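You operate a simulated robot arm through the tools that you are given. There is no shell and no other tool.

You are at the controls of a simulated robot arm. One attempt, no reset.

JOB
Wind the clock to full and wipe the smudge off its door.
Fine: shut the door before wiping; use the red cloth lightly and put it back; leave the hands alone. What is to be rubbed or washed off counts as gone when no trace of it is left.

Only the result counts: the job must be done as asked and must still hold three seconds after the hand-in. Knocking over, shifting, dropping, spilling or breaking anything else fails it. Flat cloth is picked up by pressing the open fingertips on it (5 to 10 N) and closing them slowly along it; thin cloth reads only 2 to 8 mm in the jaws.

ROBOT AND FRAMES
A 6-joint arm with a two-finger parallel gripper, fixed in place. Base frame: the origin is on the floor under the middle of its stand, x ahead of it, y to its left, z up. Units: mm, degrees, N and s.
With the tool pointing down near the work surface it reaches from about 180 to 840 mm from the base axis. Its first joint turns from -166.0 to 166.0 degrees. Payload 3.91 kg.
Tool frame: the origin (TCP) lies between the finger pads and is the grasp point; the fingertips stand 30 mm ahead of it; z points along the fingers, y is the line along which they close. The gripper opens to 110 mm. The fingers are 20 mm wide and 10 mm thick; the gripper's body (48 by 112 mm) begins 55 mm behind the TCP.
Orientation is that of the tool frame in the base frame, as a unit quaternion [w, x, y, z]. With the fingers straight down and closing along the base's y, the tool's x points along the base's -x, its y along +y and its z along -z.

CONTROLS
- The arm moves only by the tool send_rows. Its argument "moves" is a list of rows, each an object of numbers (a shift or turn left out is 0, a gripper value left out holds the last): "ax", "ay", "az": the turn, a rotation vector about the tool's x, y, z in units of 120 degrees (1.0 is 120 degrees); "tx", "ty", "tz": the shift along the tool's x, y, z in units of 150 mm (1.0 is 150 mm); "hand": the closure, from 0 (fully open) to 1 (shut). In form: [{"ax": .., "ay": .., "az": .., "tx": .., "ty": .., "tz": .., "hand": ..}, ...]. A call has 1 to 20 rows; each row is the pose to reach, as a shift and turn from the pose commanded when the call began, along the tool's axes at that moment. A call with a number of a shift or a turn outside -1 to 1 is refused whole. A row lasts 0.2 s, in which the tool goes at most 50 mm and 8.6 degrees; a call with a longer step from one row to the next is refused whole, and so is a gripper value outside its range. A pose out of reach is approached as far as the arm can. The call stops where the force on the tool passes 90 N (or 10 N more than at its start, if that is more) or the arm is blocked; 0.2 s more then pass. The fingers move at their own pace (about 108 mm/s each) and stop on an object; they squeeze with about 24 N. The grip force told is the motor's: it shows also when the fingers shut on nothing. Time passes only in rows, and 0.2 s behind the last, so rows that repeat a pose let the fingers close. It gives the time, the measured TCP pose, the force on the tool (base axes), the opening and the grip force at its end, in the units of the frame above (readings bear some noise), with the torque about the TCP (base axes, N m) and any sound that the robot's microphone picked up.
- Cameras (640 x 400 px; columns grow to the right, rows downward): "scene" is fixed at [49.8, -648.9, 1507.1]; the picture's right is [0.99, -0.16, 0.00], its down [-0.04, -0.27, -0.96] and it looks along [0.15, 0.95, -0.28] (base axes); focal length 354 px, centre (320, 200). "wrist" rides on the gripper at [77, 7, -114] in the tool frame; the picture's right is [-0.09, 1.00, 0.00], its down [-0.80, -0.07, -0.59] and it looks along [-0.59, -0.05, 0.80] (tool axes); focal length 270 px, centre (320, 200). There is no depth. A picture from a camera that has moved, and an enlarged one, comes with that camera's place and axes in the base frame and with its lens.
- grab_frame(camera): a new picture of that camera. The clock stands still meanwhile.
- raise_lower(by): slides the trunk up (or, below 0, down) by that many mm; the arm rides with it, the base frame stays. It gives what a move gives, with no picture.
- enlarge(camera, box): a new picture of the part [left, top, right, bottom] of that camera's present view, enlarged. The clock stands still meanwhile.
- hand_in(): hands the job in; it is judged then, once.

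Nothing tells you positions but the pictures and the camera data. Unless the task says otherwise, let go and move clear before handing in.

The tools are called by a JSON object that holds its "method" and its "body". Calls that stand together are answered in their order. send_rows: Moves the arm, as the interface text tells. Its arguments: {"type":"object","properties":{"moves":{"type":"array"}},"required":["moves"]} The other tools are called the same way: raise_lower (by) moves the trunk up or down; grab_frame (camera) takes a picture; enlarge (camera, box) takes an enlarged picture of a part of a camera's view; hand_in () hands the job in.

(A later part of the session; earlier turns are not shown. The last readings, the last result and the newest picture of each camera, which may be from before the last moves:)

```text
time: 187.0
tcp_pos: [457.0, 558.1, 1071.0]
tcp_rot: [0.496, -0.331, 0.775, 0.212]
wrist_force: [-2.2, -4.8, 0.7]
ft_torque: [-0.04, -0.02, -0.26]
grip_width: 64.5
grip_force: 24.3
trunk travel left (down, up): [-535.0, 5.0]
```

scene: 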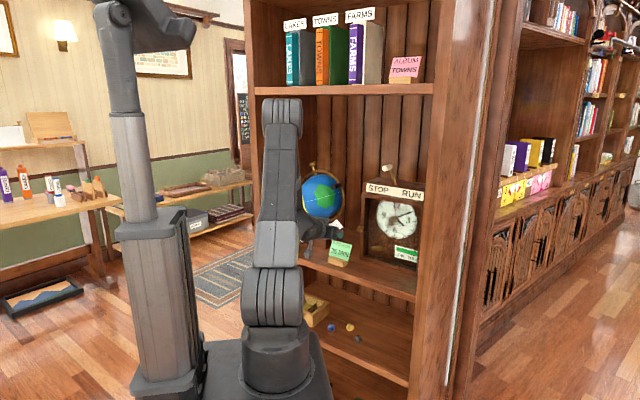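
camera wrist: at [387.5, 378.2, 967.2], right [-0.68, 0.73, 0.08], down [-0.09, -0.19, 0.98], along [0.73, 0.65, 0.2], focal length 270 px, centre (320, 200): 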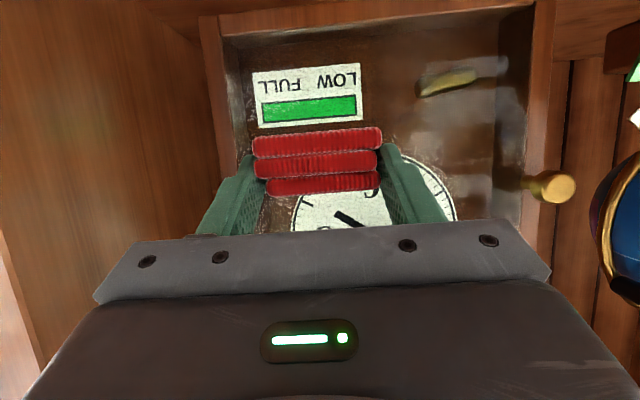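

Light passes done (3–7 N). Lifting off to inspect.

{"method": "send_rows", "body": {"moves": [{"tx": 0.02, "tz": -0.04, "hand": 0.6}, {"tx": 0.07, "tz": -0.15}, {"tx": 0.25, "tz": -0.1}, {"tx": 0.45, "tz": -0.05}]}}

{"method": "enlarge", "body": {"camera": "scene", "box": [382, 205, 414, 232]}}

```text
time: 188.0
tcp_pos: [432.8, 534.0, 1014.1]
tcp_rot: [0.495, -0.332, 0.775, 0.211]
wrist_force: [0.3, -0.2, -0.2]
ft_torque: [-0.02, 0.02, 0.0]
grip_width: 64.2
grip_force: 24.4
trunk travel left (down, up): [-535.0, 5.0]
```

```text
14.81 times, centred on (398, 218) of scene
camera zoom: at [49.8, -648.9, 1507.1], right [0.99, -0.16, 0.0], down [-0.04, -0.27, -0.96], along [0.15, 0.95, -0.28], focal length 5251 px, centre (-836, -74)
```

zoom: 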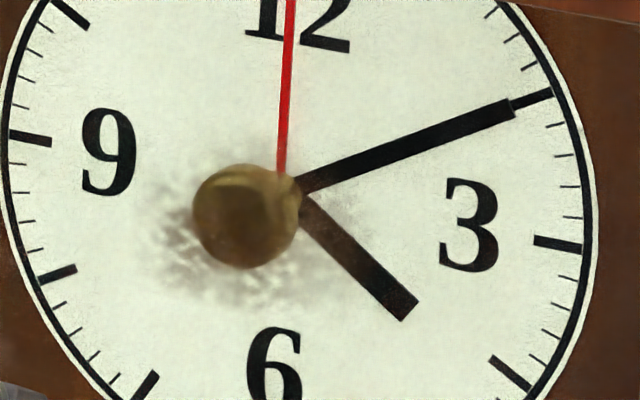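

{"method": "enlarge", "body": {"camera": "scene", "box": [382, 212, 406, 232]}}

```text
16.00 times, centred on (394, 222) of scene
camera zoom: at [49.8, -648.9, 1507.1], right [0.99, -0.16, 0.0], down [-0.04, -0.27, -0.96], along [0.15, 0.95, -0.28], focal length 5671 px, centre (-864, -152)
```

zoom: 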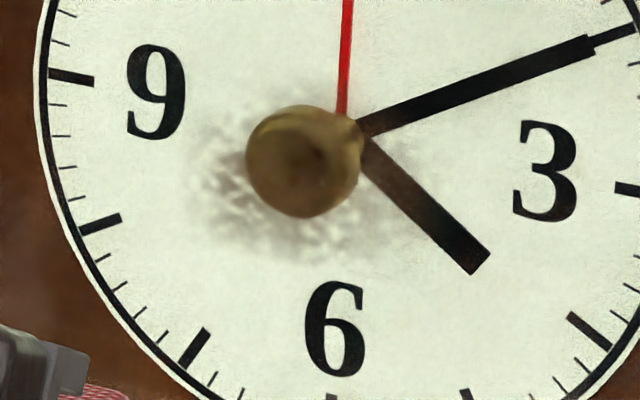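

The picture is identical to before, so those passes missed. The erased part was a lower-left lobe at z≈1028, exactly at the pad's bottom edge height during that sweep (TCP 1055). So for the remaining blob (centre z≈1060) the pad's lower edge must run there: TCP z≈1087. Going higher.

{"method": "send_rows", "body": {"moves": [{"tx": -0.17, "ty": -0.008, "tz": -0.05, "ax": 0.0038, "az": 0.0018, "hand": 0.6}, {"tx": -0.34, "ty": -0.016, "tz": -0.07, "ax": 0.0076, "az": 0.0035}, {"tx": -0.51, "ty": -0.024, "tz": -0.07, "ax": 0.0076, "az": 0.0035}, {"tx": -0.527, "ty": -0.024, "tz": -0.037, "ax": 0.0076, "az": 0.0035}, {"tx": -0.527, "ty": -0.024, "tz": -0.037, "ax": 0.0076, "az": 0.0035}]}}

{"method": "send_rows", "body": {"moves": [{"tx": -0.0056, "tz": 0.0121}, {"tx": -0.0085, "tz": 0.0181}, {"tx": -0.0085, "tz": 0.0181}]}}

```text
time: 189.2
tcp_pos: [456.0, 552.3, 1088.9]
tcp_rot: [0.496, -0.325, 0.778, 0.207]
wrist_force: [-0.8, 0.2, 0.2]
ft_torque: [0.01, 0.02, -0.02]
grip_width: 64.4
grip_force: 24.2
trunk travel left (down, up): [-535.0, 5.0]
```

```text
time: 190.0
tcp_pos: [458.3, 553.2, 1088.9]
tcp_rot: [0.496, -0.325, 0.778, 0.208]
wrist_force: [0.2, -0.4, -0.7]
ft_torque: [-0.01, 0.04, 0.02]
grip_width: 64.5
grip_force: 24.3
trunk travel left (down, up): [-535.0, 5.0]
```

{"method": "send_rows", "body": {"moves": [{"tx": -0.0042, "tz": 0.009, "hand": 0.6}, {"tx": -0.0042, "tz": 0.009}]}}

{"method": "send_rows", "body": {"moves": [{"tx": -0.0021, "tz": 0.0045}, {"tx": -0.0021, "tz": 0.0045}]}}

{"method": "send_rows", "body": {"moves": [{"tx": -0.0021, "tz": 0.0045}, {"tx": -0.0021, "tz": 0.0045}]}}

```text
time: 190.6
tcp_pos: [459.0, 554.1, 1088.3]
tcp_rot: [0.497, -0.325, 0.778, 0.207]
wrist_force: [0.1, -1.3, -0.2]
ft_torque: [0.01, -0.03, -0.04]
grip_width: 64.3
grip_force: 23.6
trunk travel left (down, up): [-535.0, 5.0]
```

```text
time: 191.2
tcp_pos: [459.6, 554.4, 1087.5]
tcp_rot: [0.497, -0.325, 0.778, 0.207]
wrist_force: [-0.1, 0.3, -1.0]
ft_torque: [-0.02, 0.02, -0.02]
grip_width: 64.3
grip_force: 24.4
trunk travel left (down, up): [-535.0, 5.0]
```

```text
time: 191.8
tcp_pos: [461.0, 555.0, 1087.8]
tcp_rot: [0.497, -0.325, 0.778, 0.207]
wrist_force: [-0.1, -0.5, -0.1]
ft_torque: [-0.05, 0.0, 0.0]
grip_width: 64.3
grip_force: 24.2
trunk travel left (down, up): [-535.0, 5.0]
```

{"method": "send_rows", "body": {"moves": [{"tx": -0.0021, "tz": 0.0045, "hand": 0.6}, {"tx": -0.0021, "tz": 0.0045}]}}

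{"method": "send_rows", "body": {"moves": [{"tx": -0.0021, "tz": 0.0045}, {"tx": -0.0021, "tz": 0.0045}]}}

```text
time: 192.4
tcp_pos: [459.0, 555.0, 1088.4]
tcp_rot: [0.497, -0.325, 0.778, 0.207]
wrist_force: [-0.1, 0.4, 0.2]
ft_torque: [-0.01, 0.01, 0.0]
grip_width: 64.5
grip_force: 24.1
trunk travel left (down, up): [-535.0, 5.0]
```

```text
time: 193.0
tcp_pos: [461.2, 555.3, 1087.5]
tcp_rot: [0.496, -0.325, 0.778, 0.207]
wrist_force: [-2.9, -2.3, -1.7]
ft_torque: [0.01, 0.01, -0.05]
grip_width: 64.5
grip_force: 24.3
trunk travel left (down, up): [-535.0, 5.0]
```

Contact at 3.7 N. A touch more, and sweep right.

{"method": "send_rows", "body": {"moves": [{"tx": -0.0014, "tz": 0.003, "hand": 0.6}, {"tx": -0.0014, "tz": 0.003, "ty": -0.04}, {"tx": -0.0012, "tz": 0.0026, "ty": -0.08}, {"tx": -0.001, "tz": 0.0022, "ty": -0.12}, {"tx": -0.0008, "tz": 0.0018, "ty": -0.16}, {"tx": -0.0006, "tz": 0.0014, "ty": -0.2}, {"tx": -0.0004, "tz": 0.001, "ty": -0.24}]}}

{"method": "send_rows", "body": {"moves": [{"tx": 0.0002, "tz": -0.0004, "ty": -0.04}, {"tx": 0.0004, "tz": -0.0008, "ty": -0.08}, {"tx": 0.0006, "tz": -0.0012, "ty": -0.12}, {"tx": 0.0008, "tz": -0.0016, "ty": -0.16}, {"tx": 0.001, "tz": -0.002, "ty": -0.2}, {"tx": 0.0012, "tz": -0.0024, "ty": -0.24}, {"tx": 0.0014, "tz": -0.0028, "ty": -0.28}]}}

{"method": "send_rows", "body": {"moves": [{"tx": -0.0002, "tz": 0.0004, "ty": 0.04}, {"tx": -0.0004, "tz": 0.0008, "ty": 0.08}, {"tx": -0.0006, "tz": 0.0012, "ty": 0.12}, {"tx": -0.0008, "tz": 0.0016, "ty": 0.16}, {"tx": -0.001, "tz": 0.002, "ty": 0.2}, {"tx": -0.0012, "tz": 0.0024, "ty": 0.24}, {"tx": -0.0014, "tz": 0.0028, "ty": 0.28}]}}

{"method": "send_rows", "body": {"moves": [{"tx": -0.0002, "tz": 0.0004, "ty": 0.04}, {"tx": -0.0004, "tz": 0.0008, "ty": 0.08}, {"tx": -0.0006, "tz": 0.0012, "ty": 0.12}, {"tx": -0.0008, "tz": 0.0016, "ty": 0.16}, {"tx": -0.001, "tz": 0.002, "ty": 0.2}, {"tx": -0.0012, "tz": 0.0024, "ty": 0.24}]}}

```text
time: 194.6
tcp_pos: [486.8, 530.1, 1088.2]
tcp_rot: [0.496, -0.326, 0.777, 0.208]
wrist_force: [-5.0, -2.1, -0.6]
ft_torque: [-0.01, 0.03, -0.07]
grip_width: 64.4
grip_force: 23.4
trunk travel left (down, up): [-535.0, 5.0]
```

```text
time: 196.2
tcp_pos: [516.0, 500.4, 1087.6]
tcp_rot: [0.497, -0.325, 0.777, 0.208]
wrist_force: [-4.1, -1.6, 0.1]
ft_torque: [-0.01, -0.03, -0.05]
grip_width: 64.3
grip_force: 24.5
trunk travel left (down, up): [-535.0, 5.0]
```

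```text
time: 197.8
tcp_pos: [486.7, 530.6, 1089.3]
tcp_rot: [0.497, -0.325, 0.777, 0.208]
wrist_force: [-3.7, -7.7, 0.5]
ft_torque: [-0.05, 0.03, -0.4]
grip_width: 64.5
grip_force: 23.9
trunk travel left (down, up): [-535.0, 5.0]
```

```text
time: 199.2
tcp_pos: [460.1, 555.8, 1088.9]
tcp_rot: [0.497, -0.325, 0.778, 0.207]
wrist_force: [-3.5, -9.2, -0.9]
ft_torque: [-0.1, 0.02, -0.31]
grip_width: 64.2
grip_force: 24.5
trunk travel left (down, up): [-535.0, 5.0]
```

Forces 4–9 N over both directions at this height. Lifting off to inspect.

{"method": "send_rows", "body": {"moves": [{"tx": 0.02, "tz": -0.04, "hand": 0.6}, {"tx": 0.07, "tz": -0.15}, {"tx": 0.25, "tz": -0.1}, {"tx": 0.45, "tz": -0.05}, {"tx": 0.6, "tz": 0.0}]}}

{"method": "enlarge", "body": {"camera": "scene", "box": [382, 212, 406, 232]}}

```text
time: 200.4
tcp_pos: [435.9, 529.4, 1006.6]
tcp_rot: [0.496, -0.325, 0.778, 0.207]
wrist_force: [-0.1, 0.9, -0.6]
ft_torque: [0.01, 0.03, 0.01]
grip_width: 64.3
grip_force: 23.6
trunk travel left (down, up): [-535.0, 5.0]
```

```text
16.00 times, centred on (394, 222) of scene
camera zoom: at [49.8, -648.9, 1507.1], right [0.99, -0.16, 0.0], down [-0.04, -0.27, -0.96], along [0.15, 0.95, -0.28], focal length 5671 px, centre (-864, -152)
```

zoom: 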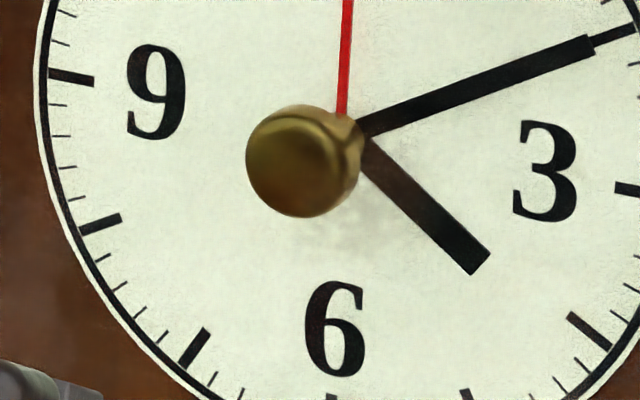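

Nearly all gone; only a faint patch remains at about r≈-8, z≈1051. I go again, sweeping further to the right this time.

{"method": "send_rows", "body": {"moves": [{"tx": -0.18, "ty": -0.04, "tz": -0.05, "hand": 0.6}, {"tx": -0.36, "ty": -0.08, "tz": -0.07}, {"tx": -0.53, "ty": -0.14, "tz": -0.06}, {"tx": -0.55, "ty": -0.14, "tz": -0.026}, {"tx": -0.55, "ty": -0.14, "tz": -0.026}]}}

{"method": "send_rows", "body": {"moves": [{"tx": -0.0042, "tz": 0.009}, {"tx": -0.0071, "tz": 0.0151}, {"tx": -0.0071, "tz": 0.0151}]}}

{"method": "send_rows", "body": {"moves": [{"tx": -0.0021, "tz": 0.0045}, {"tx": -0.0021, "tz": 0.0045}]}}

```text
time: 201.6
tcp_pos: [473.4, 536.0, 1082.2]
tcp_rot: [0.497, -0.325, 0.778, 0.207]
wrist_force: [0.1, -0.1, -0.2]
ft_torque: [-0.03, 0.02, 0.01]
grip_width: 64.5
grip_force: 23.9
trunk travel left (down, up): [-535.0, 5.0]
```

```text
time: 202.4
tcp_pos: [472.3, 539.5, 1081.7]
tcp_rot: [0.497, -0.325, 0.778, 0.207]
wrist_force: [-1.1, -0.1, -0.9]
ft_torque: [0.04, 0.03, -0.01]
grip_width: 64.5
grip_force: 24.2
trunk travel left (down, up): [-535.0, 5.0]
```

```text
time: 203.0
tcp_pos: [474.7, 538.8, 1082.8]
tcp_rot: [0.497, -0.325, 0.778, 0.207]
wrist_force: [-0.1, -0.8, -0.1]
ft_torque: [0.01, 0.0, -0.02]
grip_width: 64.1
grip_force: 24.2
trunk travel left (down, up): [-535.0, 5.0]
```

{"method": "send_rows", "body": {"moves": [{"tx": -0.0021, "tz": 0.0045, "hand": 0.6}, {"tx": -0.0021, "tz": 0.0045}]}}

{"method": "send_rows", "body": {"moves": [{"tx": -0.0021, "tz": 0.0045}, {"tx": -0.0021, "tz": 0.0045}]}}

```text
time: 203.6
tcp_pos: [474.1, 539.4, 1083.2]
tcp_rot: [0.497, -0.324, 0.778, 0.206]
wrist_force: [0.5, -0.2, 0.0]
ft_torque: [0.0, -0.01, -0.01]
grip_width: 64.2
grip_force: 23.5
trunk travel left (down, up): [-535.0, 5.0]
```

```text
time: 204.2
tcp_pos: [474.5, 539.8, 1083.3]
tcp_rot: [0.497, -0.324, 0.778, 0.207]
wrist_force: [0.2, -0.2, -0.7]
ft_torque: [-0.04, 0.01, -0.02]
grip_width: 64.4
grip_force: 24.3
trunk travel left (down, up): [-535.0, 5.0]
```

{"method": "send_rows", "body": {"moves": [{"tx": -0.0028, "tz": 0.006, "hand": 0.6}, {"tx": -0.0028, "tz": 0.006}]}}

{"method": "send_rows", "body": {"moves": [{"tx": -0.0021, "tz": 0.0045}, {"tx": -0.0021, "tz": 0.0045}]}}

```text
time: 204.8
tcp_pos: [475.2, 540.6, 1083.4]
tcp_rot: [0.496, -0.325, 0.778, 0.207]
wrist_force: [-3.6, -1.8, -0.5]
ft_torque: [0.03, -0.01, -0.07]
grip_width: 64.5
grip_force: 23.9
trunk travel left (down, up): [-535.0, 5.0]
```

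```text
time: 205.4
tcp_pos: [475.2, 540.2, 1082.9]
tcp_rot: [0.496, -0.325, 0.778, 0.207]
wrist_force: [-7.5, -7.5, -0.7]
ft_torque: [0.02, 0.02, -0.3]
grip_width: 64.5
grip_force: 24.1
trunk travel left (down, up): [-535.0, 5.0]
```

Contact made; easing slightly and sweeping right to r≈+35 and back.

{"method": "send_rows", "body": {"moves": [{"tx": 0.001, "tz": -0.0021, "ty": -0.03, "hand": 0.6}, {"tx": 0.0012, "tz": -0.0025, "ty": -0.07}, {"tx": 0.0014, "tz": -0.0029, "ty": -0.11}, {"tx": 0.0016, "tz": -0.0033, "ty": -0.15}, {"tx": 0.0018, "tz": -0.0037, "ty": -0.19}, {"tx": 0.002, "tz": -0.0041, "ty": -0.23}, {"tx": 0.0022, "tz": -0.0045, "ty": -0.27}]}}

{"method": "send_rows", "body": {"moves": [{"tx": 0.0002, "tz": -0.0004, "ty": -0.04}, {"tx": 0.0004, "tz": -0.0008, "ty": -0.08}, {"tx": 0.0006, "tz": -0.0012, "ty": -0.12}, {"tx": 0.0008, "tz": -0.0016, "ty": -0.16}, {"tx": 0.001, "tz": -0.002, "ty": -0.2}, {"tx": 0.0012, "tz": -0.0024, "ty": -0.24}, {"tx": 0.0014, "tz": -0.0028, "ty": -0.28}]}}

{"method": "send_rows", "body": {"moves": [{"tx": -0.0002, "tz": 0.0004, "ty": 0.04}, {"tx": -0.0004, "tz": 0.0008, "ty": 0.08}, {"tx": -0.0006, "tz": 0.0012, "ty": 0.12}, {"tx": -0.0008, "tz": 0.0016, "ty": 0.16}, {"tx": -0.001, "tz": 0.002, "ty": 0.2}, {"tx": -0.0012, "tz": 0.0024, "ty": 0.24}, {"tx": -0.0014, "tz": 0.0028, "ty": 0.28}]}}

{"method": "send_rows", "body": {"moves": [{"tx": -0.0002, "tz": 0.0004, "ty": 0.04}, {"tx": -0.0004, "tz": 0.0008, "ty": 0.08}, {"tx": -0.0006, "tz": 0.0012, "ty": 0.12}, {"tx": -0.0008, "tz": 0.0016, "ty": 0.16}, {"tx": -0.001, "tz": 0.002, "ty": 0.2}, {"tx": -0.0012, "tz": 0.0024, "ty": 0.24}]}}

```text
time: 207.0
tcp_pos: [504.5, 512.7, 1083.9]
tcp_rot: [0.498, -0.324, 0.778, 0.206]
wrist_force: [-5.6, -1.8, -0.2]
ft_torque: [-0.02, 0.0, -0.09]
grip_width: 64.5
grip_force: 24.3
trunk travel left (down, up): [-535.0, 5.0]
```

```text
time: 208.6
tcp_pos: [534.1, 481.7, 1083.9]
tcp_rot: [0.496, -0.325, 0.778, 0.206]
wrist_force: [-2.3, -1.2, -0.3]
ft_torque: [0.0, -0.03, -0.08]
grip_width: 64.4
grip_force: 24.2
trunk travel left (down, up): [-535.0, 5.0]
```

```text
time: 210.2
tcp_pos: [505.1, 512.1, 1081.9]
tcp_rot: [0.497, -0.325, 0.777, 0.207]
wrist_force: [-2.1, -1.5, -0.6]
ft_torque: [-0.02, -0.04, -0.09]
grip_width: 64.3
grip_force: 24.1
trunk travel left (down, up): [-535.0, 5.0]
```

```text
time: 211.6
tcp_pos: [479.1, 536.6, 1081.9]
tcp_rot: [0.496, -0.325, 0.778, 0.207]
wrist_force: [-3.9, -8.1, -1.6]
ft_torque: [-0.05, 0.04, -0.32]
grip_width: 64.7
grip_force: 24.3
trunk travel left (down, up): [-535.0, 5.0]
```

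{"method": "send_rows", "body": {"moves": [{"tx": 0.02, "tz": -0.04, "hand": 0.6}, {"tx": 0.07, "tz": -0.15}, {"tx": 0.25, "tz": -0.1, "ty": 0.05}, {"tx": 0.45, "tz": -0.05, "ty": 0.1}, {"tx": 0.6, "tz": 0.0, "ty": 0.15}]}}

{"method": "enlarge", "body": {"camera": "scene", "box": [382, 212, 406, 232]}}

```text
time: 212.8
tcp_pos: [437.2, 527.9, 1000.1]
tcp_rot: [0.497, -0.325, 0.778, 0.207]
wrist_force: [1.1, 0.3, -0.9]
ft_torque: [0.02, 0.03, 0.03]
grip_width: 64.4
grip_force: 24.1
trunk travel left (down, up): [-535.0, 5.0]
```

```text
16.00 times, centred on (394, 222) of scene
camera zoom: at [49.8, -648.9, 1507.1], right [0.99, -0.16, 0.0], down [-0.04, -0.27, -0.96], along [0.15, 0.95, -0.28], focal length 5671 px, centre (-864, -152)
```

zoom: 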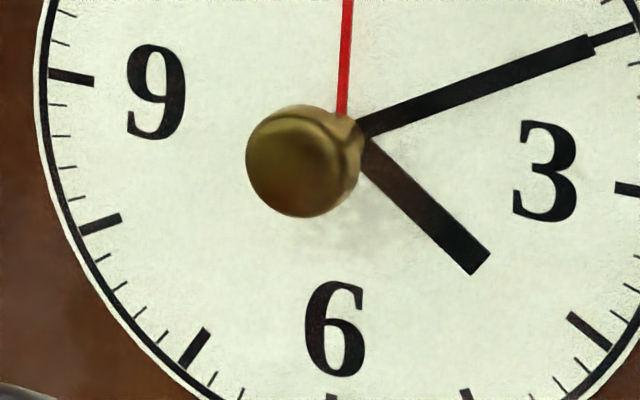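

Only a very faint trace remains (about r≈-12, z≈1052). I make another pass a bit lower with a steady ~8 N, starting from the right side.

{"method": "send_rows", "body": {"moves": [{"tx": -0.16, "ty": -0.2, "tz": -0.03, "hand": 0.6}, {"tx": -0.32, "ty": -0.4, "tz": -0.05}, {"tx": -0.46, "ty": -0.55, "tz": -0.05}, {"tx": -0.49, "ty": -0.62, "tz": -0.02}, {"tx": -0.5, "ty": -0.62, "tz": 0.0}, {"tx": -0.5, "ty": -0.62, "tz": 0.0}]}}

{"method": "send_rows", "body": {"moves": [{"tx": -0.0028, "tz": 0.006}, {"tx": -0.0028, "tz": 0.006}]}}

```text
time: 214.2
tcp_pos: [525.3, 483.0, 1068.5]
tcp_rot: [0.497, -0.324, 0.778, 0.206]
wrist_force: [0.1, -0.9, -0.4]
ft_torque: [-0.01, 0.01, -0.01]
grip_width: 64.1
grip_force: 24.0
trunk travel left (down, up): [-535.0, 5.0]
```

```text
time: 214.8
tcp_pos: [526.1, 483.1, 1068.8]
tcp_rot: [0.497, -0.325, 0.778, 0.207]
wrist_force: [-0.2, 0.6, -0.3]
ft_torque: [-0.03, 0.0, -0.01]
grip_width: 64.3
grip_force: 23.5
trunk travel left (down, up): [-535.0, 5.0]
```

{"method": "send_rows", "body": {"moves": [{"tx": -0.0042, "tz": 0.009, "hand": 0.6}, {"tx": -0.0042, "tz": 0.009}]}}

{"method": "send_rows", "body": {"moves": [{"tx": -0.0028, "tz": 0.006}, {"tx": -0.0028, "tz": 0.006}]}}

{"method": "send_rows", "body": {"moves": [{"tx": -0.0021, "tz": 0.0045}, {"tx": -0.0021, "tz": 0.0045}]}}

```text
time: 215.4
tcp_pos: [525.7, 484.7, 1069.3]
tcp_rot: [0.496, -0.325, 0.778, 0.207]
wrist_force: [-0.3, 1.2, -1.3]
ft_torque: [-0.02, 0.01, 0.0]
grip_width: 64.2
grip_force: 24.3
trunk travel left (down, up): [-535.0, 5.0]
```

```text
time: 216.0
tcp_pos: [527.9, 486.3, 1068.0]
tcp_rot: [0.496, -0.325, 0.778, 0.206]
wrist_force: [-0.1, 0.2, -0.6]
ft_torque: [0.01, -0.01, 0.01]
grip_width: 64.5
grip_force: 23.3
trunk travel left (down, up): [-535.0, 5.0]
```

```text
time: 216.6
tcp_pos: [527.5, 486.0, 1069.5]
tcp_rot: [0.497, -0.325, 0.778, 0.207]
wrist_force: [0.9, -0.6, -1.5]
ft_torque: [0.03, 0.02, 0.04]
grip_width: 64.4
grip_force: 23.8
trunk travel left (down, up): [-535.0, 5.0]
```

{"method": "send_rows", "body": {"moves": [{"tx": -0.0021, "tz": 0.0045, "hand": 0.6}, {"tx": -0.0021, "tz": 0.0045}]}}

{"method": "send_rows", "body": {"moves": [{"tx": -0.0021, "tz": 0.0045}, {"tx": -0.0021, "tz": 0.0045}]}}

{"method": "send_rows", "body": {"moves": [{"tx": -0.0021, "tz": 0.0045}, {"tx": -0.0021, "tz": 0.0045}]}}

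```text
time: 217.2
tcp_pos: [527.0, 487.2, 1068.8]
tcp_rot: [0.497, -0.325, 0.778, 0.208]
wrist_force: [-0.4, -1.1, -0.7]
ft_torque: [0.02, -0.01, -0.04]
grip_width: 64.1
grip_force: 24.2
trunk travel left (down, up): [-535.0, 5.0]
```

```text
time: 217.8
tcp_pos: [528.7, 486.5, 1068.1]
tcp_rot: [0.497, -0.325, 0.777, 0.207]
wrist_force: [-3.7, -3.0, -0.7]
ft_torque: [-0.01, 0.01, -0.17]
grip_width: 64.4
grip_force: 24.1
trunk travel left (down, up): [-535.0, 5.0]
```

```text
time: 218.4
tcp_pos: [529.3, 486.6, 1069.2]
tcp_rot: [0.497, -0.325, 0.777, 0.207]
wrist_force: [-7.9, -7.9, -2.3]
ft_torque: [-0.09, 0.11, -0.35]
grip_width: 64.3
grip_force: 24.4
trunk travel left (down, up): [-535.0, 5.0]
```

{"method": "send_rows", "body": {"moves": [{"ax": 0.0023, "az": 0.0011, "tx": 0.0006, "tz": -0.0012, "ty": 0.03, "hand": 0.6}, {"ax": 0.0023, "az": 0.0011, "tx": 0.0006, "tz": -0.0012, "ty": 0.07}, {"ax": 0.0023, "az": 0.0011, "tx": 0.0006, "tz": -0.0012, "ty": 0.11}, {"ax": 0.0023, "az": 0.0011, "tx": 0.0006, "tz": -0.0012, "ty": 0.15}, {"ax": 0.0023, "az": 0.0011, "tx": 0.0006, "tz": -0.0012, "ty": 0.19}]}}

{"method": "send_rows", "body": {"moves": [{"ty": 0.04}, {"ty": 0.08}, {"ty": 0.12}, {"ty": 0.16}, {"ty": 0.2}, {"ty": 0.24}, {"ty": 0.28}]}}

{"method": "send_rows", "body": {"moves": [{"ty": -0.04}, {"ty": -0.08}, {"ty": -0.12}, {"ty": -0.16}, {"ty": -0.2}, {"ty": -0.24}, {"ty": -0.28}, {"ty": -0.32}, {"ty": -0.36}, {"ty": -0.4}]}}

```text
time: 219.6
tcp_pos: [508.5, 506.9, 1069.0]
tcp_rot: [0.498, -0.323, 0.778, 0.206]
wrist_force: [-4.5, -10.8, 0.2]
ft_torque: [-0.04, 0.0, -0.03]
grip_width: 64.2
grip_force: 23.5
trunk travel left (down, up): [-535.0, 5.0]
```

```text
time: 221.2
tcp_pos: [479.1, 537.4, 1070.3]
tcp_rot: [0.497, -0.323, 0.779, 0.205]
wrist_force: [-3.2, -5.2, -0.7]
ft_torque: [0.0, 0.0, -0.06]
grip_width: 64.6
grip_force: 24.1
trunk travel left (down, up): [-535.0, 5.0]
```

```text
time: 223.4
tcp_pos: [520.3, 495.2, 1069.6]
tcp_rot: [0.497, -0.323, 0.779, 0.205]
wrist_force: [-10.3, -4.7, -1.0]
ft_torque: [0.0, 0.07, 0.13]
grip_width: 64.6
grip_force: 23.7
trunk travel left (down, up): [-535.0, 5.0]
```

Flat contact, 6–11 N over both directions. Lifting off to inspect again.

{"method": "send_rows", "body": {"moves": [{"tx": 0.02, "tz": -0.04, "hand": 0.6}, {"tx": 0.07, "tz": -0.15, "ty": 0.1}, {"tx": 0.25, "tz": -0.1, "ty": 0.25}, {"tx": 0.4, "tz": -0.07, "ty": 0.4}, {"tx": 0.5, "tz": -0.05, "ty": 0.5}]}}

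{"method": "enlarge", "body": {"camera": "scene", "box": [382, 212, 406, 232]}}

{"method": "enlarge", "body": {"camera": "scene", "box": [392, 218, 402, 226]}}

```text
time: 224.6
tcp_pos: [441.5, 523.6, 1003.5]
tcp_rot: [0.497, -0.324, 0.778, 0.206]
wrist_force: [-0.8, -1.3, -1.2]
ft_torque: [0.01, 0.0, -0.03]
grip_width: 64.7
grip_force: 23.7
trunk travel left (down, up): [-535.0, 5.0]
```

```text
16.00 times, centred on (394, 222) of scene
camera zoom: at [49.8, -648.9, 1507.1], right [0.99, -0.16, 0.0], down [-0.04, -0.27, -0.96], along [0.15, 0.95, -0.28], focal length 5671 px, centre (-864, -152)
```

zoom: 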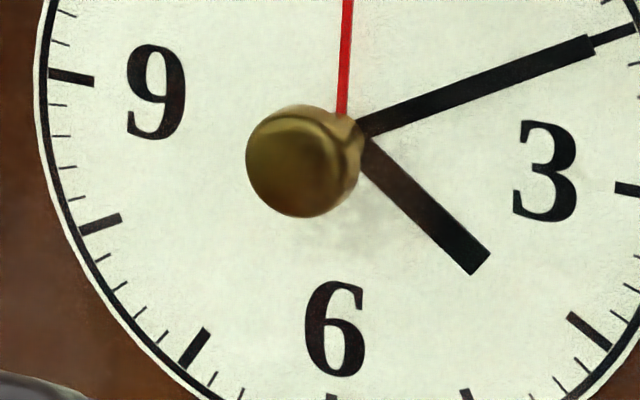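

```text
16.00 times, centred on (397, 222) of scene
camera zoom: at [49.8, -648.9, 1507.1], right [0.99, -0.16, 0.0], down [-0.04, -0.27, -0.96], along [0.15, 0.95, -0.28], focal length 5671 px, centre (-912, -152)
```

zoom: 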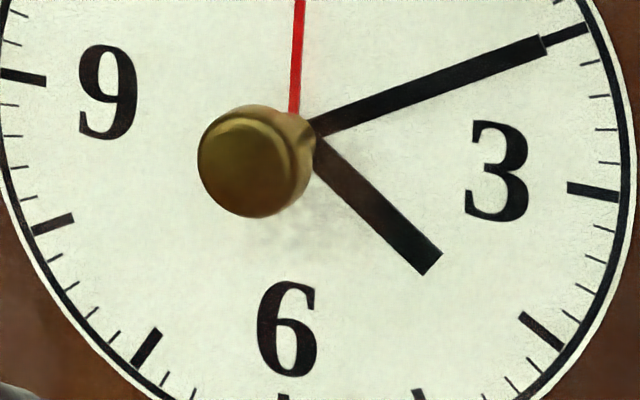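

A faint grey trace remains at about r≈-11, z≈1056 and keeps fading. I'll do a systematic light zigzag over that area at several heights.

{"method": "send_rows", "body": {"moves": [{"tx": -0.19, "ty": -0.03, "tz": -0.05, "hand": 0.6}, {"tx": -0.38, "ty": -0.06, "tz": -0.07}, {"tx": -0.55, "ty": -0.087, "tz": -0.06}, {"tx": -0.5707, "ty": -0.087, "tz": -0.0307}, {"tx": -0.5792, "ty": -0.087, "tz": -0.0126}, {"tx": -0.5792, "ty": -0.087, "tz": -0.0126}]}}

{"method": "send_rows", "body": {"moves": [{"tx": -0.0021, "tz": 0.0045}, {"tx": -0.0021, "tz": 0.0045}]}}

{"method": "send_rows", "body": {"moves": [{"tx": -0.0021, "tz": 0.0045}, {"tx": -0.0021, "tz": 0.0045}]}}

```text
time: 226.0
tcp_pos: [475.4, 537.4, 1084.1]
tcp_rot: [0.497, -0.322, 0.779, 0.205]
wrist_force: [-0.2, 0.3, -0.9]
ft_torque: [-0.03, 0.01, -0.01]
grip_width: 64.2
grip_force: 23.5
trunk travel left (down, up): [-535.0, 5.0]
```

```text
time: 226.6
tcp_pos: [475.5, 538.4, 1082.9]
tcp_rot: [0.497, -0.323, 0.779, 0.206]
wrist_force: [-1.0, 1.2, -0.2]
ft_torque: [-0.01, 0.0, 0.02]
grip_width: 64.4
grip_force: 24.3
trunk travel left (down, up): [-535.0, 5.0]
```

```text
time: 227.2
tcp_pos: [476.9, 538.7, 1083.8]
tcp_rot: [0.496, -0.323, 0.779, 0.206]
wrist_force: [0.0, -0.5, -0.3]
ft_torque: [0.03, -0.01, 0.0]
grip_width: 64.3
grip_force: 23.8
trunk travel left (down, up): [-535.0, 5.0]
```

{"method": "send_rows", "body": {"moves": [{"tx": -0.0021, "tz": 0.0045, "hand": 0.6}, {"tx": -0.0021, "tz": 0.0045}]}}

{"method": "send_rows", "body": {"moves": [{"tx": -0.0021, "tz": 0.0045}, {"tx": -0.0021, "tz": 0.0045}]}}

```text
time: 227.8
tcp_pos: [477.6, 538.9, 1084.5]
tcp_rot: [0.497, -0.323, 0.779, 0.206]
wrist_force: [-0.4, -1.8, -0.9]
ft_torque: [0.01, -0.02, 0.01]
grip_width: 64.3
grip_force: 23.3
trunk travel left (down, up): [-535.0, 5.0]
```

```text
time: 228.4
tcp_pos: [477.0, 538.3, 1083.6]
tcp_rot: [0.497, -0.323, 0.779, 0.206]
wrist_force: [-3.3, -2.0, -0.8]
ft_torque: [-0.01, -0.02, 0.02]
grip_width: 64.4
grip_force: 24.6
trunk travel left (down, up): [-535.0, 5.0]
```

Contact at ~4 N; slight extra press and zigzag.

{"method": "send_rows", "body": {"moves": [{"tx": -0.0012, "tz": 0.0026, "hand": 0.6}, {"tx": -0.0012, "tz": 0.0026, "ty": -0.05}, {"tx": -0.0012, "tz": 0.0026, "ty": -0.1}, {"tx": -0.0012, "tz": 0.0026, "ty": -0.15}, {"tx": -0.0012, "tz": 0.0026, "ty": -0.2}, {"tx": -0.0012, "tz": 0.0026, "ty": -0.25}, {"tx": -0.0012, "tz": 0.0026, "ty": -0.3}, {"tx": -0.0012, "tz": 0.0026, "ty": -0.35}, {"tx": -0.0012, "tz": 0.0026, "ty": -0.4}, {"tx": -0.0012, "tz": 0.0026, "ty": -0.45}]}}

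{"method": "send_rows", "body": {"moves": [{"tx": 0.0446, "tz": 0.0149, "ty": 0.0}, {"tx": 0.0446, "tz": 0.0149, "ty": 0.05}, {"tx": 0.0446, "tz": 0.0149, "ty": 0.1}, {"tx": 0.0446, "tz": 0.0149, "ty": 0.15}, {"tx": 0.0446, "tz": 0.0149, "ty": 0.2}, {"tx": 0.0446, "tz": 0.0149, "ty": 0.25}, {"tx": 0.0446, "tz": 0.0149, "ty": 0.3}, {"tx": 0.0446, "tz": 0.0149, "ty": 0.35}, {"tx": 0.0446, "tz": 0.0149, "ty": 0.4}, {"tx": 0.0446, "tz": 0.0149, "ty": 0.45}]}}

```text
time: 230.6
tcp_pos: [526.0, 490.3, 1085.3]
tcp_rot: [0.498, -0.322, 0.778, 0.206]
wrist_force: [-4.3, -3.4, -0.4]
ft_torque: [-0.01, 0.03, 0.1]
grip_width: 64.4
grip_force: 23.5
trunk travel left (down, up): [-535.0, 5.0]
```

```text
time: 232.8
tcp_pos: [477.6, 539.1, 1077.5]
tcp_rot: [0.497, -0.323, 0.779, 0.206]
wrist_force: [-0.3, 0.5, -0.7]
ft_torque: [-0.02, 0.02, 0.02]
grip_width: 64.4
grip_force: 24.1
trunk travel left (down, up): [-535.0, 5.0]
```

{"method": "send_rows", "body": {"moves": [{"tx": -0.0021, "tz": 0.0045, "hand": 0.6}, {"tx": -0.0021, "tz": 0.0045}]}}

{"method": "send_rows", "body": {"moves": [{"tx": -0.0021, "tz": 0.0045}, {"tx": -0.0021, "tz": 0.0045}]}}

```text
time: 233.4
tcp_pos: [477.1, 539.1, 1077.1]
tcp_rot: [0.497, -0.323, 0.779, 0.206]
wrist_force: [-4.7, -3.2, -2.2]
ft_torque: [-0.05, 0.06, -0.05]
grip_width: 64.6
grip_force: 24.2
trunk travel left (down, up): [-535.0, 5.0]
```

```text
time: 234.0
tcp_pos: [477.1, 539.3, 1077.4]
tcp_rot: [0.497, -0.322, 0.779, 0.206]
wrist_force: [-10.6, -8.0, -4.1]
ft_torque: [-0.09, 0.15, -0.08]
grip_width: 64.3
grip_force: 23.8
trunk travel left (down, up): [-535.0, 5.0]
```

{"method": "send_rows", "body": {"moves": [{"tx": 0.0012, "tz": -0.0026, "ty": -0.02, "hand": 0.6}, {"tx": 0.0012, "tz": -0.0026, "ty": -0.06}, {"tx": 0.0012, "tz": -0.0026, "ty": -0.1}, {"tx": 0.0012, "tz": -0.0026, "ty": -0.14}, {"tx": 0.0012, "tz": -0.0026, "ty": -0.18}, {"tx": 0.0012, "tz": -0.0026, "ty": -0.22}, {"tx": 0.0012, "tz": -0.0026, "ty": -0.26}, {"tx": 0.0012, "tz": -0.0026, "ty": -0.3}, {"tx": 0.0012, "tz": -0.0026, "ty": -0.34}, {"tx": 0.0012, "tz": -0.0026, "ty": -0.38}, {"tx": 0.0012, "tz": -0.0026, "ty": -0.42}]}}

{"method": "send_rows", "body": {"moves": [{"ty": 0.04}, {"ty": 0.08}, {"ty": 0.12}, {"ty": 0.16}, {"ty": 0.2}, {"ty": 0.24}, {"ty": 0.28}, {"ty": 0.32}, {"ty": 0.36}, {"ty": 0.4}]}}

{"method": "send_rows", "body": {"moves": [{"tx": 0.02, "tz": -0.04}, {"tx": 0.07, "tz": -0.15}, {"tx": 0.25, "tz": -0.1}, {"tx": 0.4, "tz": -0.07}, {"tx": 0.55, "tz": -0.03}]}}

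{"method": "enlarge", "body": {"camera": "scene", "box": [382, 212, 406, 232]}}

```text
time: 236.4
tcp_pos: [521.2, 494.5, 1076.6]
tcp_rot: [0.497, -0.323, 0.779, 0.206]
wrist_force: [-4.4, -2.4, -1.3]
ft_torque: [0.02, 0.04, 0.0]
grip_width: 64.5
grip_force: 23.9
trunk travel left (down, up): [-535.0, 5.0]
```

```text
time: 238.6
tcp_pos: [480.4, 535.4, 1077.6]
tcp_rot: [0.497, -0.323, 0.779, 0.206]
wrist_force: [-5.2, -9.9, -0.3]
ft_torque: [-0.09, -0.02, -0.13]
grip_width: 64.2
grip_force: 23.9
trunk travel left (down, up): [-535.0, 5.0]
```

```text
time: 239.8
tcp_pos: [453.4, 509.6, 1006.2]
tcp_rot: [0.498, -0.322, 0.779, 0.205]
wrist_force: [-0.5, -0.1, -0.3]
ft_torque: [-0.01, 0.04, -0.02]
grip_width: 64.3
grip_force: 24.4
trunk travel left (down, up): [-535.0, 5.0]
```

```text
16.00 times, centred on (394, 222) of scene
camera zoom: at [49.8, -648.9, 1507.1], right [0.99, -0.16, 0.0], down [-0.04, -0.27, -0.96], along [0.15, 0.95, -0.28], focal length 5671 px, centre (-864, -152)
```

zoom: 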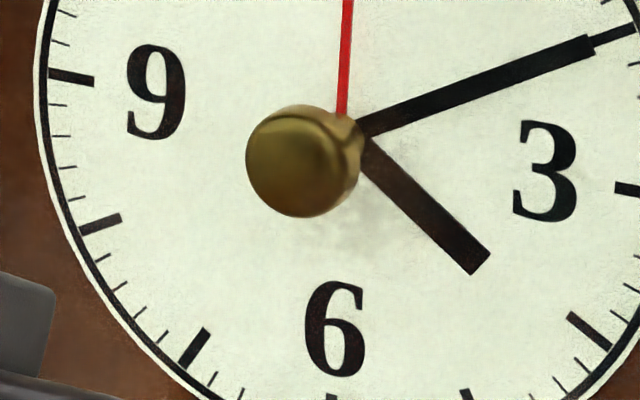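

It's fading; only a ghost remains. I'll use the wrist camera from the left side to look at that spot up close from another angle.

{"method": "send_rows", "body": {"moves": [{"tx": -0.2, "tz": -0.12, "ty": 0.0, "hand": 0.6}, {"tx": -0.4, "tz": -0.2, "ty": 0.05}, {"tx": -0.53, "tz": -0.23, "ty": 0.2}, {"tx": -0.561, "tz": -0.232, "ty": 0.4}, {"tx": -0.561, "tz": -0.232, "ty": 0.6}, {"tx": -0.561, "tz": -0.232, "ty": 0.633}]}}

{"method": "grab_frame", "body": {"camera": "wrist"}}

{"method": "enlarge", "body": {"camera": "wrist", "box": [60, 40, 260, 190]}}

```text
time: 241.2
tcp_pos: [388.5, 579.0, 1095.5]
tcp_rot: [0.498, -0.323, 0.778, 0.206]
wrist_force: [-0.3, 0.0, -0.6]
ft_torque: [0.0, 0.01, 0.01]
grip_width: 64.4
grip_force: 24.2
trunk travel left (down, up): [-535.0, 5.0]
```

```text
taken
camera wrist: at [286.0, 486.6, 1075.2], right [-0.68, 0.73, 0.08], down [-0.09, -0.19, 0.98], along [0.73, 0.66, 0.2], focal length 270 px, centre (320, 200)
```

wrist: 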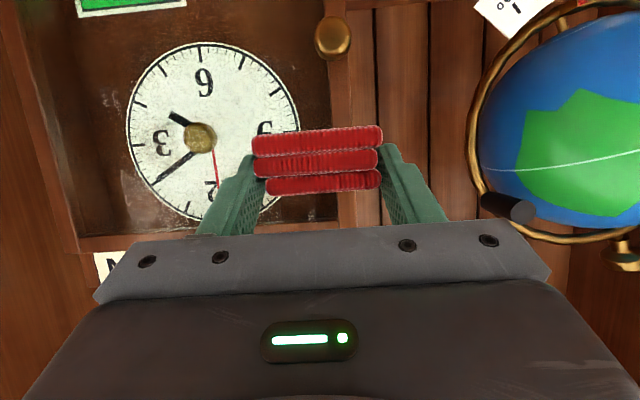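

```text
2.67 times, centred on (160, 115) of wrist
camera zoom: at [286.0, 486.6, 1075.2], right [-0.68, 0.73, 0.08], down [-0.09, -0.19, 0.98], along [0.73, 0.66, 0.2], focal length 721 px, centre (747, 427)
```

zoom: 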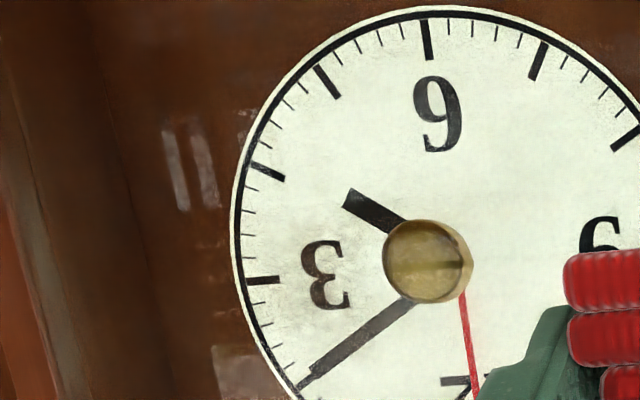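

{"method": "enlarge", "body": {"camera": "wrist", "box": [120, 90, 220, 170]}}

```text
5.00 times, centred on (170, 130) of wrist
camera zoom: at [286.0, 486.6, 1075.2], right [-0.68, 0.73, 0.08], down [-0.09, -0.19, 0.98], along [0.73, 0.66, 0.2], focal length 1351 px, centre (1070, 550)
```

zoom: 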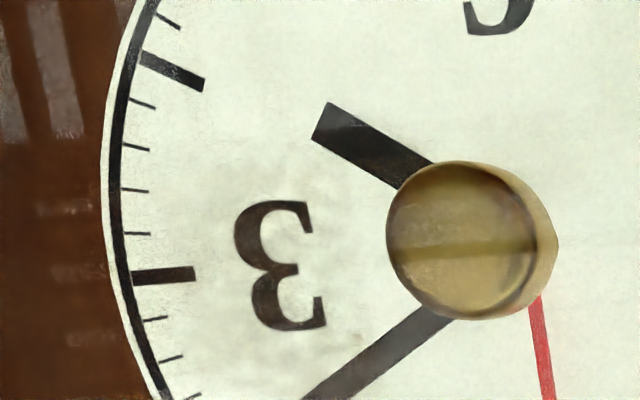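

From the left the trace sits at about r≈-9, z≈1060. I return there and scrub it with short light vertical and sideways strokes.

{"method": "send_rows", "body": {"moves": [{"ty": -0.2, "tx": 0.0, "tz": 0.0, "hand": 0.6}, {"ty": -0.4, "tx": 0.03, "tz": 0.02}, {"ty": -0.6, "tx": 0.08, "tz": 0.08}, {"ty": -0.8, "tx": 0.12, "tz": 0.2}, {"ty": -0.833, "tx": 0.1206, "tz": 0.262}, {"ty": -0.833, "tx": 0.1164, "tz": 0.271}, {"ty": -0.833, "tx": 0.1164, "tz": 0.271}]}}

{"method": "send_rows", "body": {"moves": [{"tx": -0.0028, "tz": 0.006}, {"tx": -0.0028, "tz": 0.006}]}}

{"method": "send_rows", "body": {"moves": [{"tx": -0.0028, "tz": 0.006}, {"tx": -0.0028, "tz": 0.006}]}}

```text
time: 242.8
tcp_pos: [498.7, 514.2, 1060.9]
tcp_rot: [0.497, -0.323, 0.779, 0.206]
wrist_force: [0.4, -0.6, -0.8]
ft_torque: [-0.01, 0.01, 0.0]
grip_width: 64.4
grip_force: 23.9
trunk travel left (down, up): [-535.0, 5.0]
```

```text
time: 243.4
tcp_pos: [498.0, 513.7, 1062.7]
tcp_rot: [0.497, -0.323, 0.779, 0.206]
wrist_force: [0.0, 0.1, -0.6]
ft_torque: [-0.01, 0.04, -0.02]
grip_width: 64.3
grip_force: 24.1
trunk travel left (down, up): [-535.0, 5.0]
```

```text
time: 244.0
tcp_pos: [498.7, 514.5, 1060.5]
tcp_rot: [0.498, -0.323, 0.778, 0.207]
wrist_force: [-0.5, 0.1, -0.8]
ft_torque: [0.01, 0.03, -0.04]
grip_width: 64.5
grip_force: 24.3
trunk travel left (down, up): [-535.0, 5.0]
```

{"method": "send_rows", "body": {"moves": [{"tx": -0.0028, "tz": 0.006, "hand": 0.6}, {"tx": -0.0028, "tz": 0.006}]}}

{"method": "send_rows", "body": {"moves": [{"tx": -0.0021, "tz": 0.0045}, {"tx": -0.0021, "tz": 0.0045}]}}

{"method": "send_rows", "body": {"moves": [{"tx": -0.0021, "tz": 0.0045}, {"tx": -0.0021, "tz": 0.0045}]}}

```text
time: 244.6
tcp_pos: [500.7, 514.9, 1061.6]
tcp_rot: [0.497, -0.322, 0.779, 0.205]
wrist_force: [0.1, -0.1, -0.4]
ft_torque: [0.01, 0.05, 0.0]
grip_width: 64.5
grip_force: 23.9
trunk travel left (down, up): [-535.0, 5.0]
```

```text
time: 245.2
tcp_pos: [499.9, 515.2, 1060.8]
tcp_rot: [0.497, -0.323, 0.778, 0.206]
wrist_force: [-1.1, -1.0, -0.2]
ft_torque: [0.02, 0.0, 0.04]
grip_width: 64.2
grip_force: 24.3
trunk travel left (down, up): [-535.0, 5.0]
```

```text
time: 245.8
tcp_pos: [500.9, 516.1, 1062.3]
tcp_rot: [0.497, -0.323, 0.779, 0.205]
wrist_force: [-3.5, -3.1, -0.1]
ft_torque: [0.04, 0.0, 0.02]
grip_width: 64.3
grip_force: 23.5
trunk travel left (down, up): [-535.0, 5.0]
```

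Flat light contact (4.7 N, centred). Short vertical scrubs now.

{"method": "send_rows", "body": {"moves": [{"tx": -0.0007, "tz": 0.0015, "hand": 0.6}, {"tx": -0.0371, "tz": -0.0152}, {"tx": -0.0734, "tz": -0.0317}, {"tx": -0.1097, "tz": -0.0482}, {"tx": -0.146, "tz": -0.0647}, {"tx": -0.1823, "tz": -0.0812}]}}

{"method": "send_rows", "body": {"moves": [{"tx": 0.0362, "tz": 0.0167}, {"tx": 0.0725, "tz": 0.0334}, {"tx": 0.1087, "tz": 0.0501}, {"tx": 0.145, "tz": 0.0668}, {"tx": 0.1812, "tz": 0.0835}, {"tx": 0.2175, "tz": 0.1002}, {"tx": 0.2537, "tz": 0.1169}]}}

```text
time: 247.2
tcp_pos: [501.5, 515.6, 1090.8]
tcp_rot: [0.497, -0.323, 0.779, 0.205]
wrist_force: [-4.7, -5.3, -3.5]
ft_torque: [-0.07, 0.11, -0.02]
grip_width: 64.4
grip_force: 23.7
trunk travel left (down, up): [-535.0, 5.0]
```

```text
time: 248.8
tcp_pos: [499.7, 515.7, 1048.8]
tcp_rot: [0.497, -0.323, 0.779, 0.206]
wrist_force: [-0.4, -1.4, -0.2]
ft_torque: [0.0, -0.01, 0.01]
grip_width: 64.3
grip_force: 23.9
trunk travel left (down, up): [-535.0, 5.0]
```

{"method": "send_rows", "body": {"moves": [{"tx": -0.0014, "tz": 0.003, "hand": 0.6}, {"tx": -0.0377, "tz": -0.0137}, {"tx": -0.0739, "tz": -0.0304}, {"tx": -0.1102, "tz": -0.0471}, {"tx": -0.1464, "tz": -0.0638}, {"tx": -0.1827, "tz": -0.0805}, {"tx": -0.2189, "tz": -0.0972}, {"tx": -0.2552, "tz": -0.1139}]}}

{"method": "send_rows", "body": {"moves": [{"tx": 0.0362, "tz": 0.0175}, {"tx": 0.0722, "tz": 0.035}, {"tx": 0.1083, "tz": 0.0525}, {"tx": 0.1444, "tz": 0.07}, {"tx": 0.1804, "tz": 0.0875}, {"tx": 0.2165, "tz": 0.105}, {"tx": 0.2525, "tz": 0.1225}]}}

{"method": "send_rows", "body": {"moves": [{"tx": -0.001, "tz": 0.002}, {"tx": -0.0377, "tz": -0.0147}, {"tx": -0.0739, "tz": -0.0314}, {"tx": -0.1102, "tz": -0.0481}, {"tx": -0.1464, "tz": -0.0648}, {"tx": -0.1827, "tz": -0.0815}]}}

```text
time: 250.6
tcp_pos: [500.5, 515.2, 1092.1]
tcp_rot: [0.498, -0.322, 0.778, 0.206]
wrist_force: [-6.4, -6.8, -3.8]
ft_torque: [-0.15, 0.14, 0.0]
grip_width: 64.5
grip_force: 24.2
trunk travel left (down, up): [-535.0, 5.0]
```

```text
time: 252.2
tcp_pos: [500.5, 515.5, 1050.4]
tcp_rot: [0.498, -0.322, 0.779, 0.206]
wrist_force: [-9.8, -8.8, 4.0]
ft_torque: [0.03, -0.05, -0.03]
grip_width: 64.4
grip_force: 23.8
trunk travel left (down, up): [-535.0, 5.0]
```

```text
time: 253.6
tcp_pos: [501.9, 515.7, 1080.3]
tcp_rot: [0.498, -0.323, 0.778, 0.206]
wrist_force: [-13.8, -14.5, -8.6]
ft_torque: [-0.34, 0.39, -0.04]
grip_width: 64.4
grip_force: 24.4
trunk travel left (down, up): [-535.0, 5.0]
```

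A little firm at the end; lifting off to inspect.

{"method": "send_rows", "body": {"moves": [{"tx": 0.02, "tz": -0.04, "hand": 0.6}, {"tx": 0.07, "tz": -0.15, "ty": 0.1}, {"tx": 0.25, "tz": -0.1, "ty": 0.2}, {"tx": 0.4, "tz": -0.07, "ty": 0.3}, {"tx": 0.55, "tz": -0.03, "ty": 0.3}]}}

{"method": "enlarge", "body": {"camera": "scene", "box": [382, 212, 406, 232]}}

```text
time: 254.8
tcp_pos: [444.7, 520.7, 1006.4]
tcp_rot: [0.497, -0.322, 0.779, 0.205]
wrist_force: [-0.6, 0.1, 0.0]
ft_torque: [-0.05, 0.01, -0.04]
grip_width: 64.5
grip_force: 23.6
trunk travel left (down, up): [-535.0, 5.0]
```

```text
16.00 times, centred on (394, 222) of scene
camera zoom: at [49.8, -648.9, 1507.1], right [0.99, -0.16, 0.0], down [-0.04, -0.27, -0.96], along [0.15, 0.95, -0.28], focal length 5671 px, centre (-864, -152)
```

zoom: 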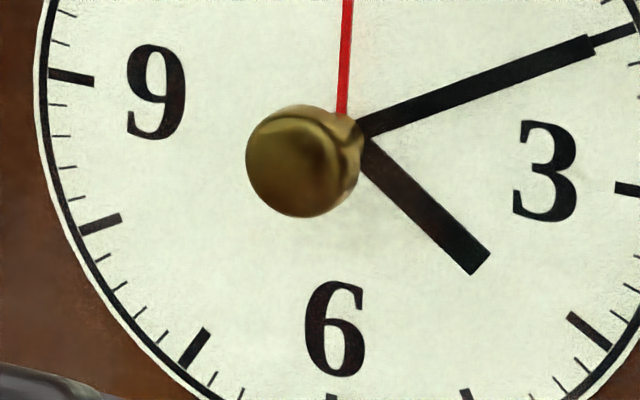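

It looks clean from here. I double-check with the wrist camera from the left again.

{"method": "send_rows", "body": {"moves": [{"tx": -0.2, "tz": -0.1, "ty": 0.0, "hand": 0.6}, {"tx": -0.4, "tz": -0.18, "ty": 0.05}, {"tx": -0.53, "tz": -0.22, "ty": 0.2}, {"tx": -0.561, "tz": -0.222, "ty": 0.4}, {"tx": -0.561, "tz": -0.222, "ty": 0.55}, {"tx": -0.561, "tz": -0.222, "ty": 0.55}]}}

{"method": "enlarge", "body": {"camera": "wrist", "box": [120, 90, 220, 170]}}

{"method": "enlarge", "body": {"camera": "wrist", "box": [60, 40, 260, 190]}}

{"method": "enlarge", "body": {"camera": "scene", "box": [372, 195, 428, 240]}}

```text
time: 256.2
tcp_pos: [389.3, 584.3, 1097.1]
tcp_rot: [0.497, -0.322, 0.779, 0.205]
wrist_force: [0.4, -0.1, 0.1]
ft_torque: [-0.01, 0.02, -0.01]
grip_width: 64.5
grip_force: 24.3
trunk travel left (down, up): [-535.0, 5.0]
```

```text
5.00 times, centred on (170, 130) of wrist
camera zoom: at [286.4, 491.6, 1077.0], right [-0.68, 0.73, 0.08], down [-0.09, -0.19, 0.98], along [0.73, 0.66, 0.2], focal length 1351 px, centre (1070, 550)
```

zoom: 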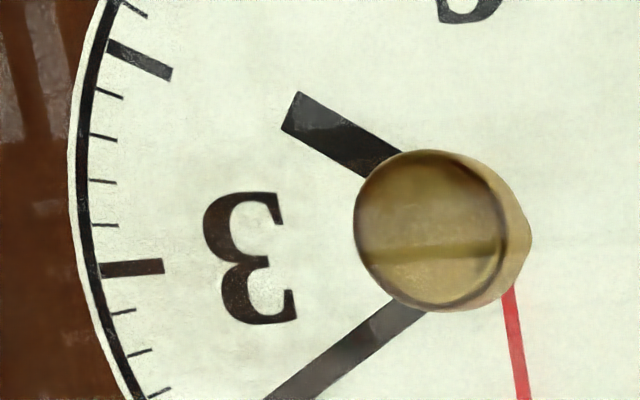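

```text
2.67 times, centred on (160, 115) of wrist
camera zoom: at [286.4, 491.6, 1077.0], right [-0.68, 0.73, 0.08], down [-0.09, -0.19, 0.98], along [0.73, 0.66, 0.2], focal length 721 px, centre (747, 427)
```

zoom: 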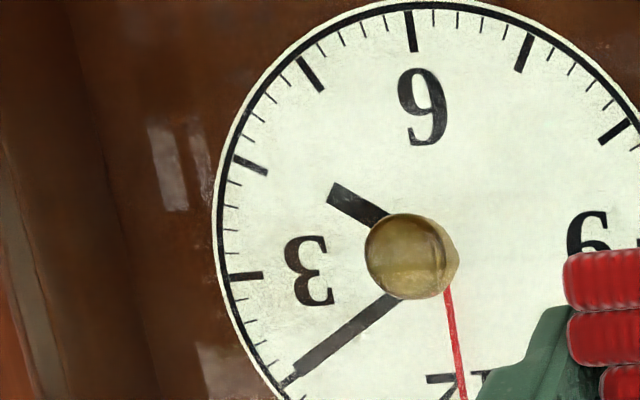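

```text
8.89 times, centred on (400, 218) of scene
camera zoom: at [49.8, -648.9, 1507.1], right [0.99, -0.16, 0.0], down [-0.04, -0.27, -0.96], along [0.15, 0.95, -0.28], focal length 3151 px, centre (-391, 44)
```

zoom: 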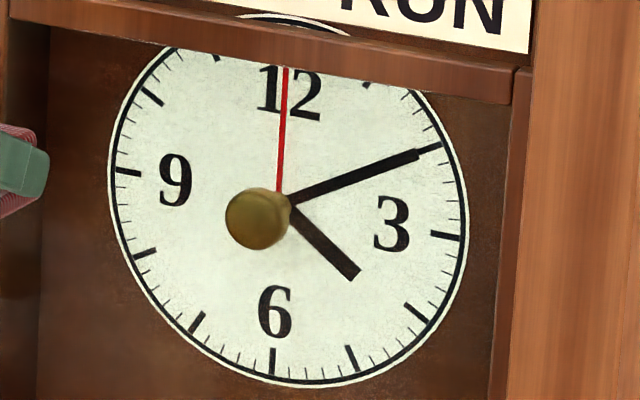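

No trace visible from either side now. For safety I'll do one more light set of strokes over the whole area, first on the left half.

{"method": "send_rows", "body": {"moves": [{"ty": -0.2, "tx": 0.0, "tz": 0.0, "hand": 0.6}, {"ty": -0.4, "tx": 0.06, "tz": 0.05}, {"ty": -0.58, "tx": 0.14, "tz": 0.14}, {"ty": -0.653, "tx": 0.1847, "tz": 0.25}, {"ty": -0.653, "tx": 0.1805, "tz": 0.276}, {"ty": -0.653, "tx": 0.1805, "tz": 0.276}]}}

{"method": "send_rows", "body": {"moves": [{"tx": -0.0028, "tz": 0.006}, {"tx": -0.0028, "tz": 0.006}]}}

{"method": "send_rows", "body": {"moves": [{"tx": -0.0021, "tz": 0.0045}, {"tx": -0.0021, "tz": 0.0045}]}}

```text
time: 257.6
tcp_pos: [475.8, 535.5, 1054.4]
tcp_rot: [0.497, -0.323, 0.778, 0.206]
wrist_force: [-0.3, -0.7, -0.8]
ft_torque: [-0.03, 0.05, -0.02]
grip_width: 64.5
grip_force: 24.0
trunk travel left (down, up): [-535.0, 5.0]
```

```text
time: 258.2
tcp_pos: [476.9, 535.1, 1055.6]
tcp_rot: [0.496, -0.323, 0.779, 0.206]
wrist_force: [0.1, 0.1, -0.7]
ft_torque: [0.05, 0.05, 0.01]
grip_width: 64.7
grip_force: 23.7
trunk travel left (down, up): [-535.0, 5.0]
```

```text
time: 258.8
tcp_pos: [477.1, 535.2, 1054.6]
tcp_rot: [0.497, -0.323, 0.779, 0.206]
wrist_force: [0.4, 0.7, -1.3]
ft_torque: [-0.01, -0.02, 0.03]
grip_width: 64.8
grip_force: 24.2
trunk travel left (down, up): [-535.0, 5.0]
```

{"method": "send_rows", "body": {"moves": [{"tx": -0.0042, "tz": 0.009, "hand": 0.6}, {"tx": -0.0042, "tz": 0.009}]}}

{"method": "send_rows", "body": {"moves": [{"tx": -0.0021, "tz": 0.0045}, {"tx": -0.0021, "tz": 0.0045}]}}

{"method": "send_rows", "body": {"moves": [{"tx": -0.0021, "tz": 0.0045}, {"tx": -0.0021, "tz": 0.0045}]}}

```text
time: 259.4
tcp_pos: [478.6, 537.5, 1054.9]
tcp_rot: [0.497, -0.323, 0.779, 0.206]
wrist_force: [-0.3, 0.0, 0.3]
ft_torque: [0.03, 0.03, -0.01]
grip_width: 64.3
grip_force: 24.5
trunk travel left (down, up): [-535.0, 5.0]
```

```text
time: 260.0
tcp_pos: [477.7, 534.8, 1055.1]
tcp_rot: [0.497, -0.322, 0.779, 0.205]
wrist_force: [0.5, -0.9, -0.2]
ft_torque: [-0.01, 0.01, -0.01]
grip_width: 64.5
grip_force: 23.9
trunk travel left (down, up): [-535.0, 5.0]
```

```text
time: 260.6
tcp_pos: [479.6, 536.6, 1054.2]
tcp_rot: [0.497, -0.323, 0.778, 0.206]
wrist_force: [-0.6, -0.5, -1.1]
ft_torque: [0.03, 0.01, -0.02]
grip_width: 64.2
grip_force: 23.8
trunk travel left (down, up): [-535.0, 5.0]
```

{"method": "send_rows", "body": {"moves": [{"tx": -0.0021, "tz": 0.0045, "hand": 0.6}, {"tx": -0.0021, "tz": 0.0045}]}}

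{"method": "send_rows", "body": {"moves": [{"tx": -0.0021, "tz": 0.0045}, {"tx": -0.0021, "tz": 0.0045}]}}

```text
time: 261.2
tcp_pos: [478.3, 537.8, 1055.2]
tcp_rot: [0.496, -0.323, 0.779, 0.206]
wrist_force: [-1.6, -1.0, -0.5]
ft_torque: [0.0, 0.0, 0.0]
grip_width: 64.2
grip_force: 24.1
trunk travel left (down, up): [-535.0, 5.0]
```

```text
time: 261.8
tcp_pos: [480.0, 536.9, 1054.5]
tcp_rot: [0.498, -0.323, 0.778, 0.206]
wrist_force: [-3.6, -4.9, -1.0]
ft_torque: [-0.02, 0.04, -0.01]
grip_width: 64.5
grip_force: 24.0
trunk travel left (down, up): [-535.0, 5.0]
```

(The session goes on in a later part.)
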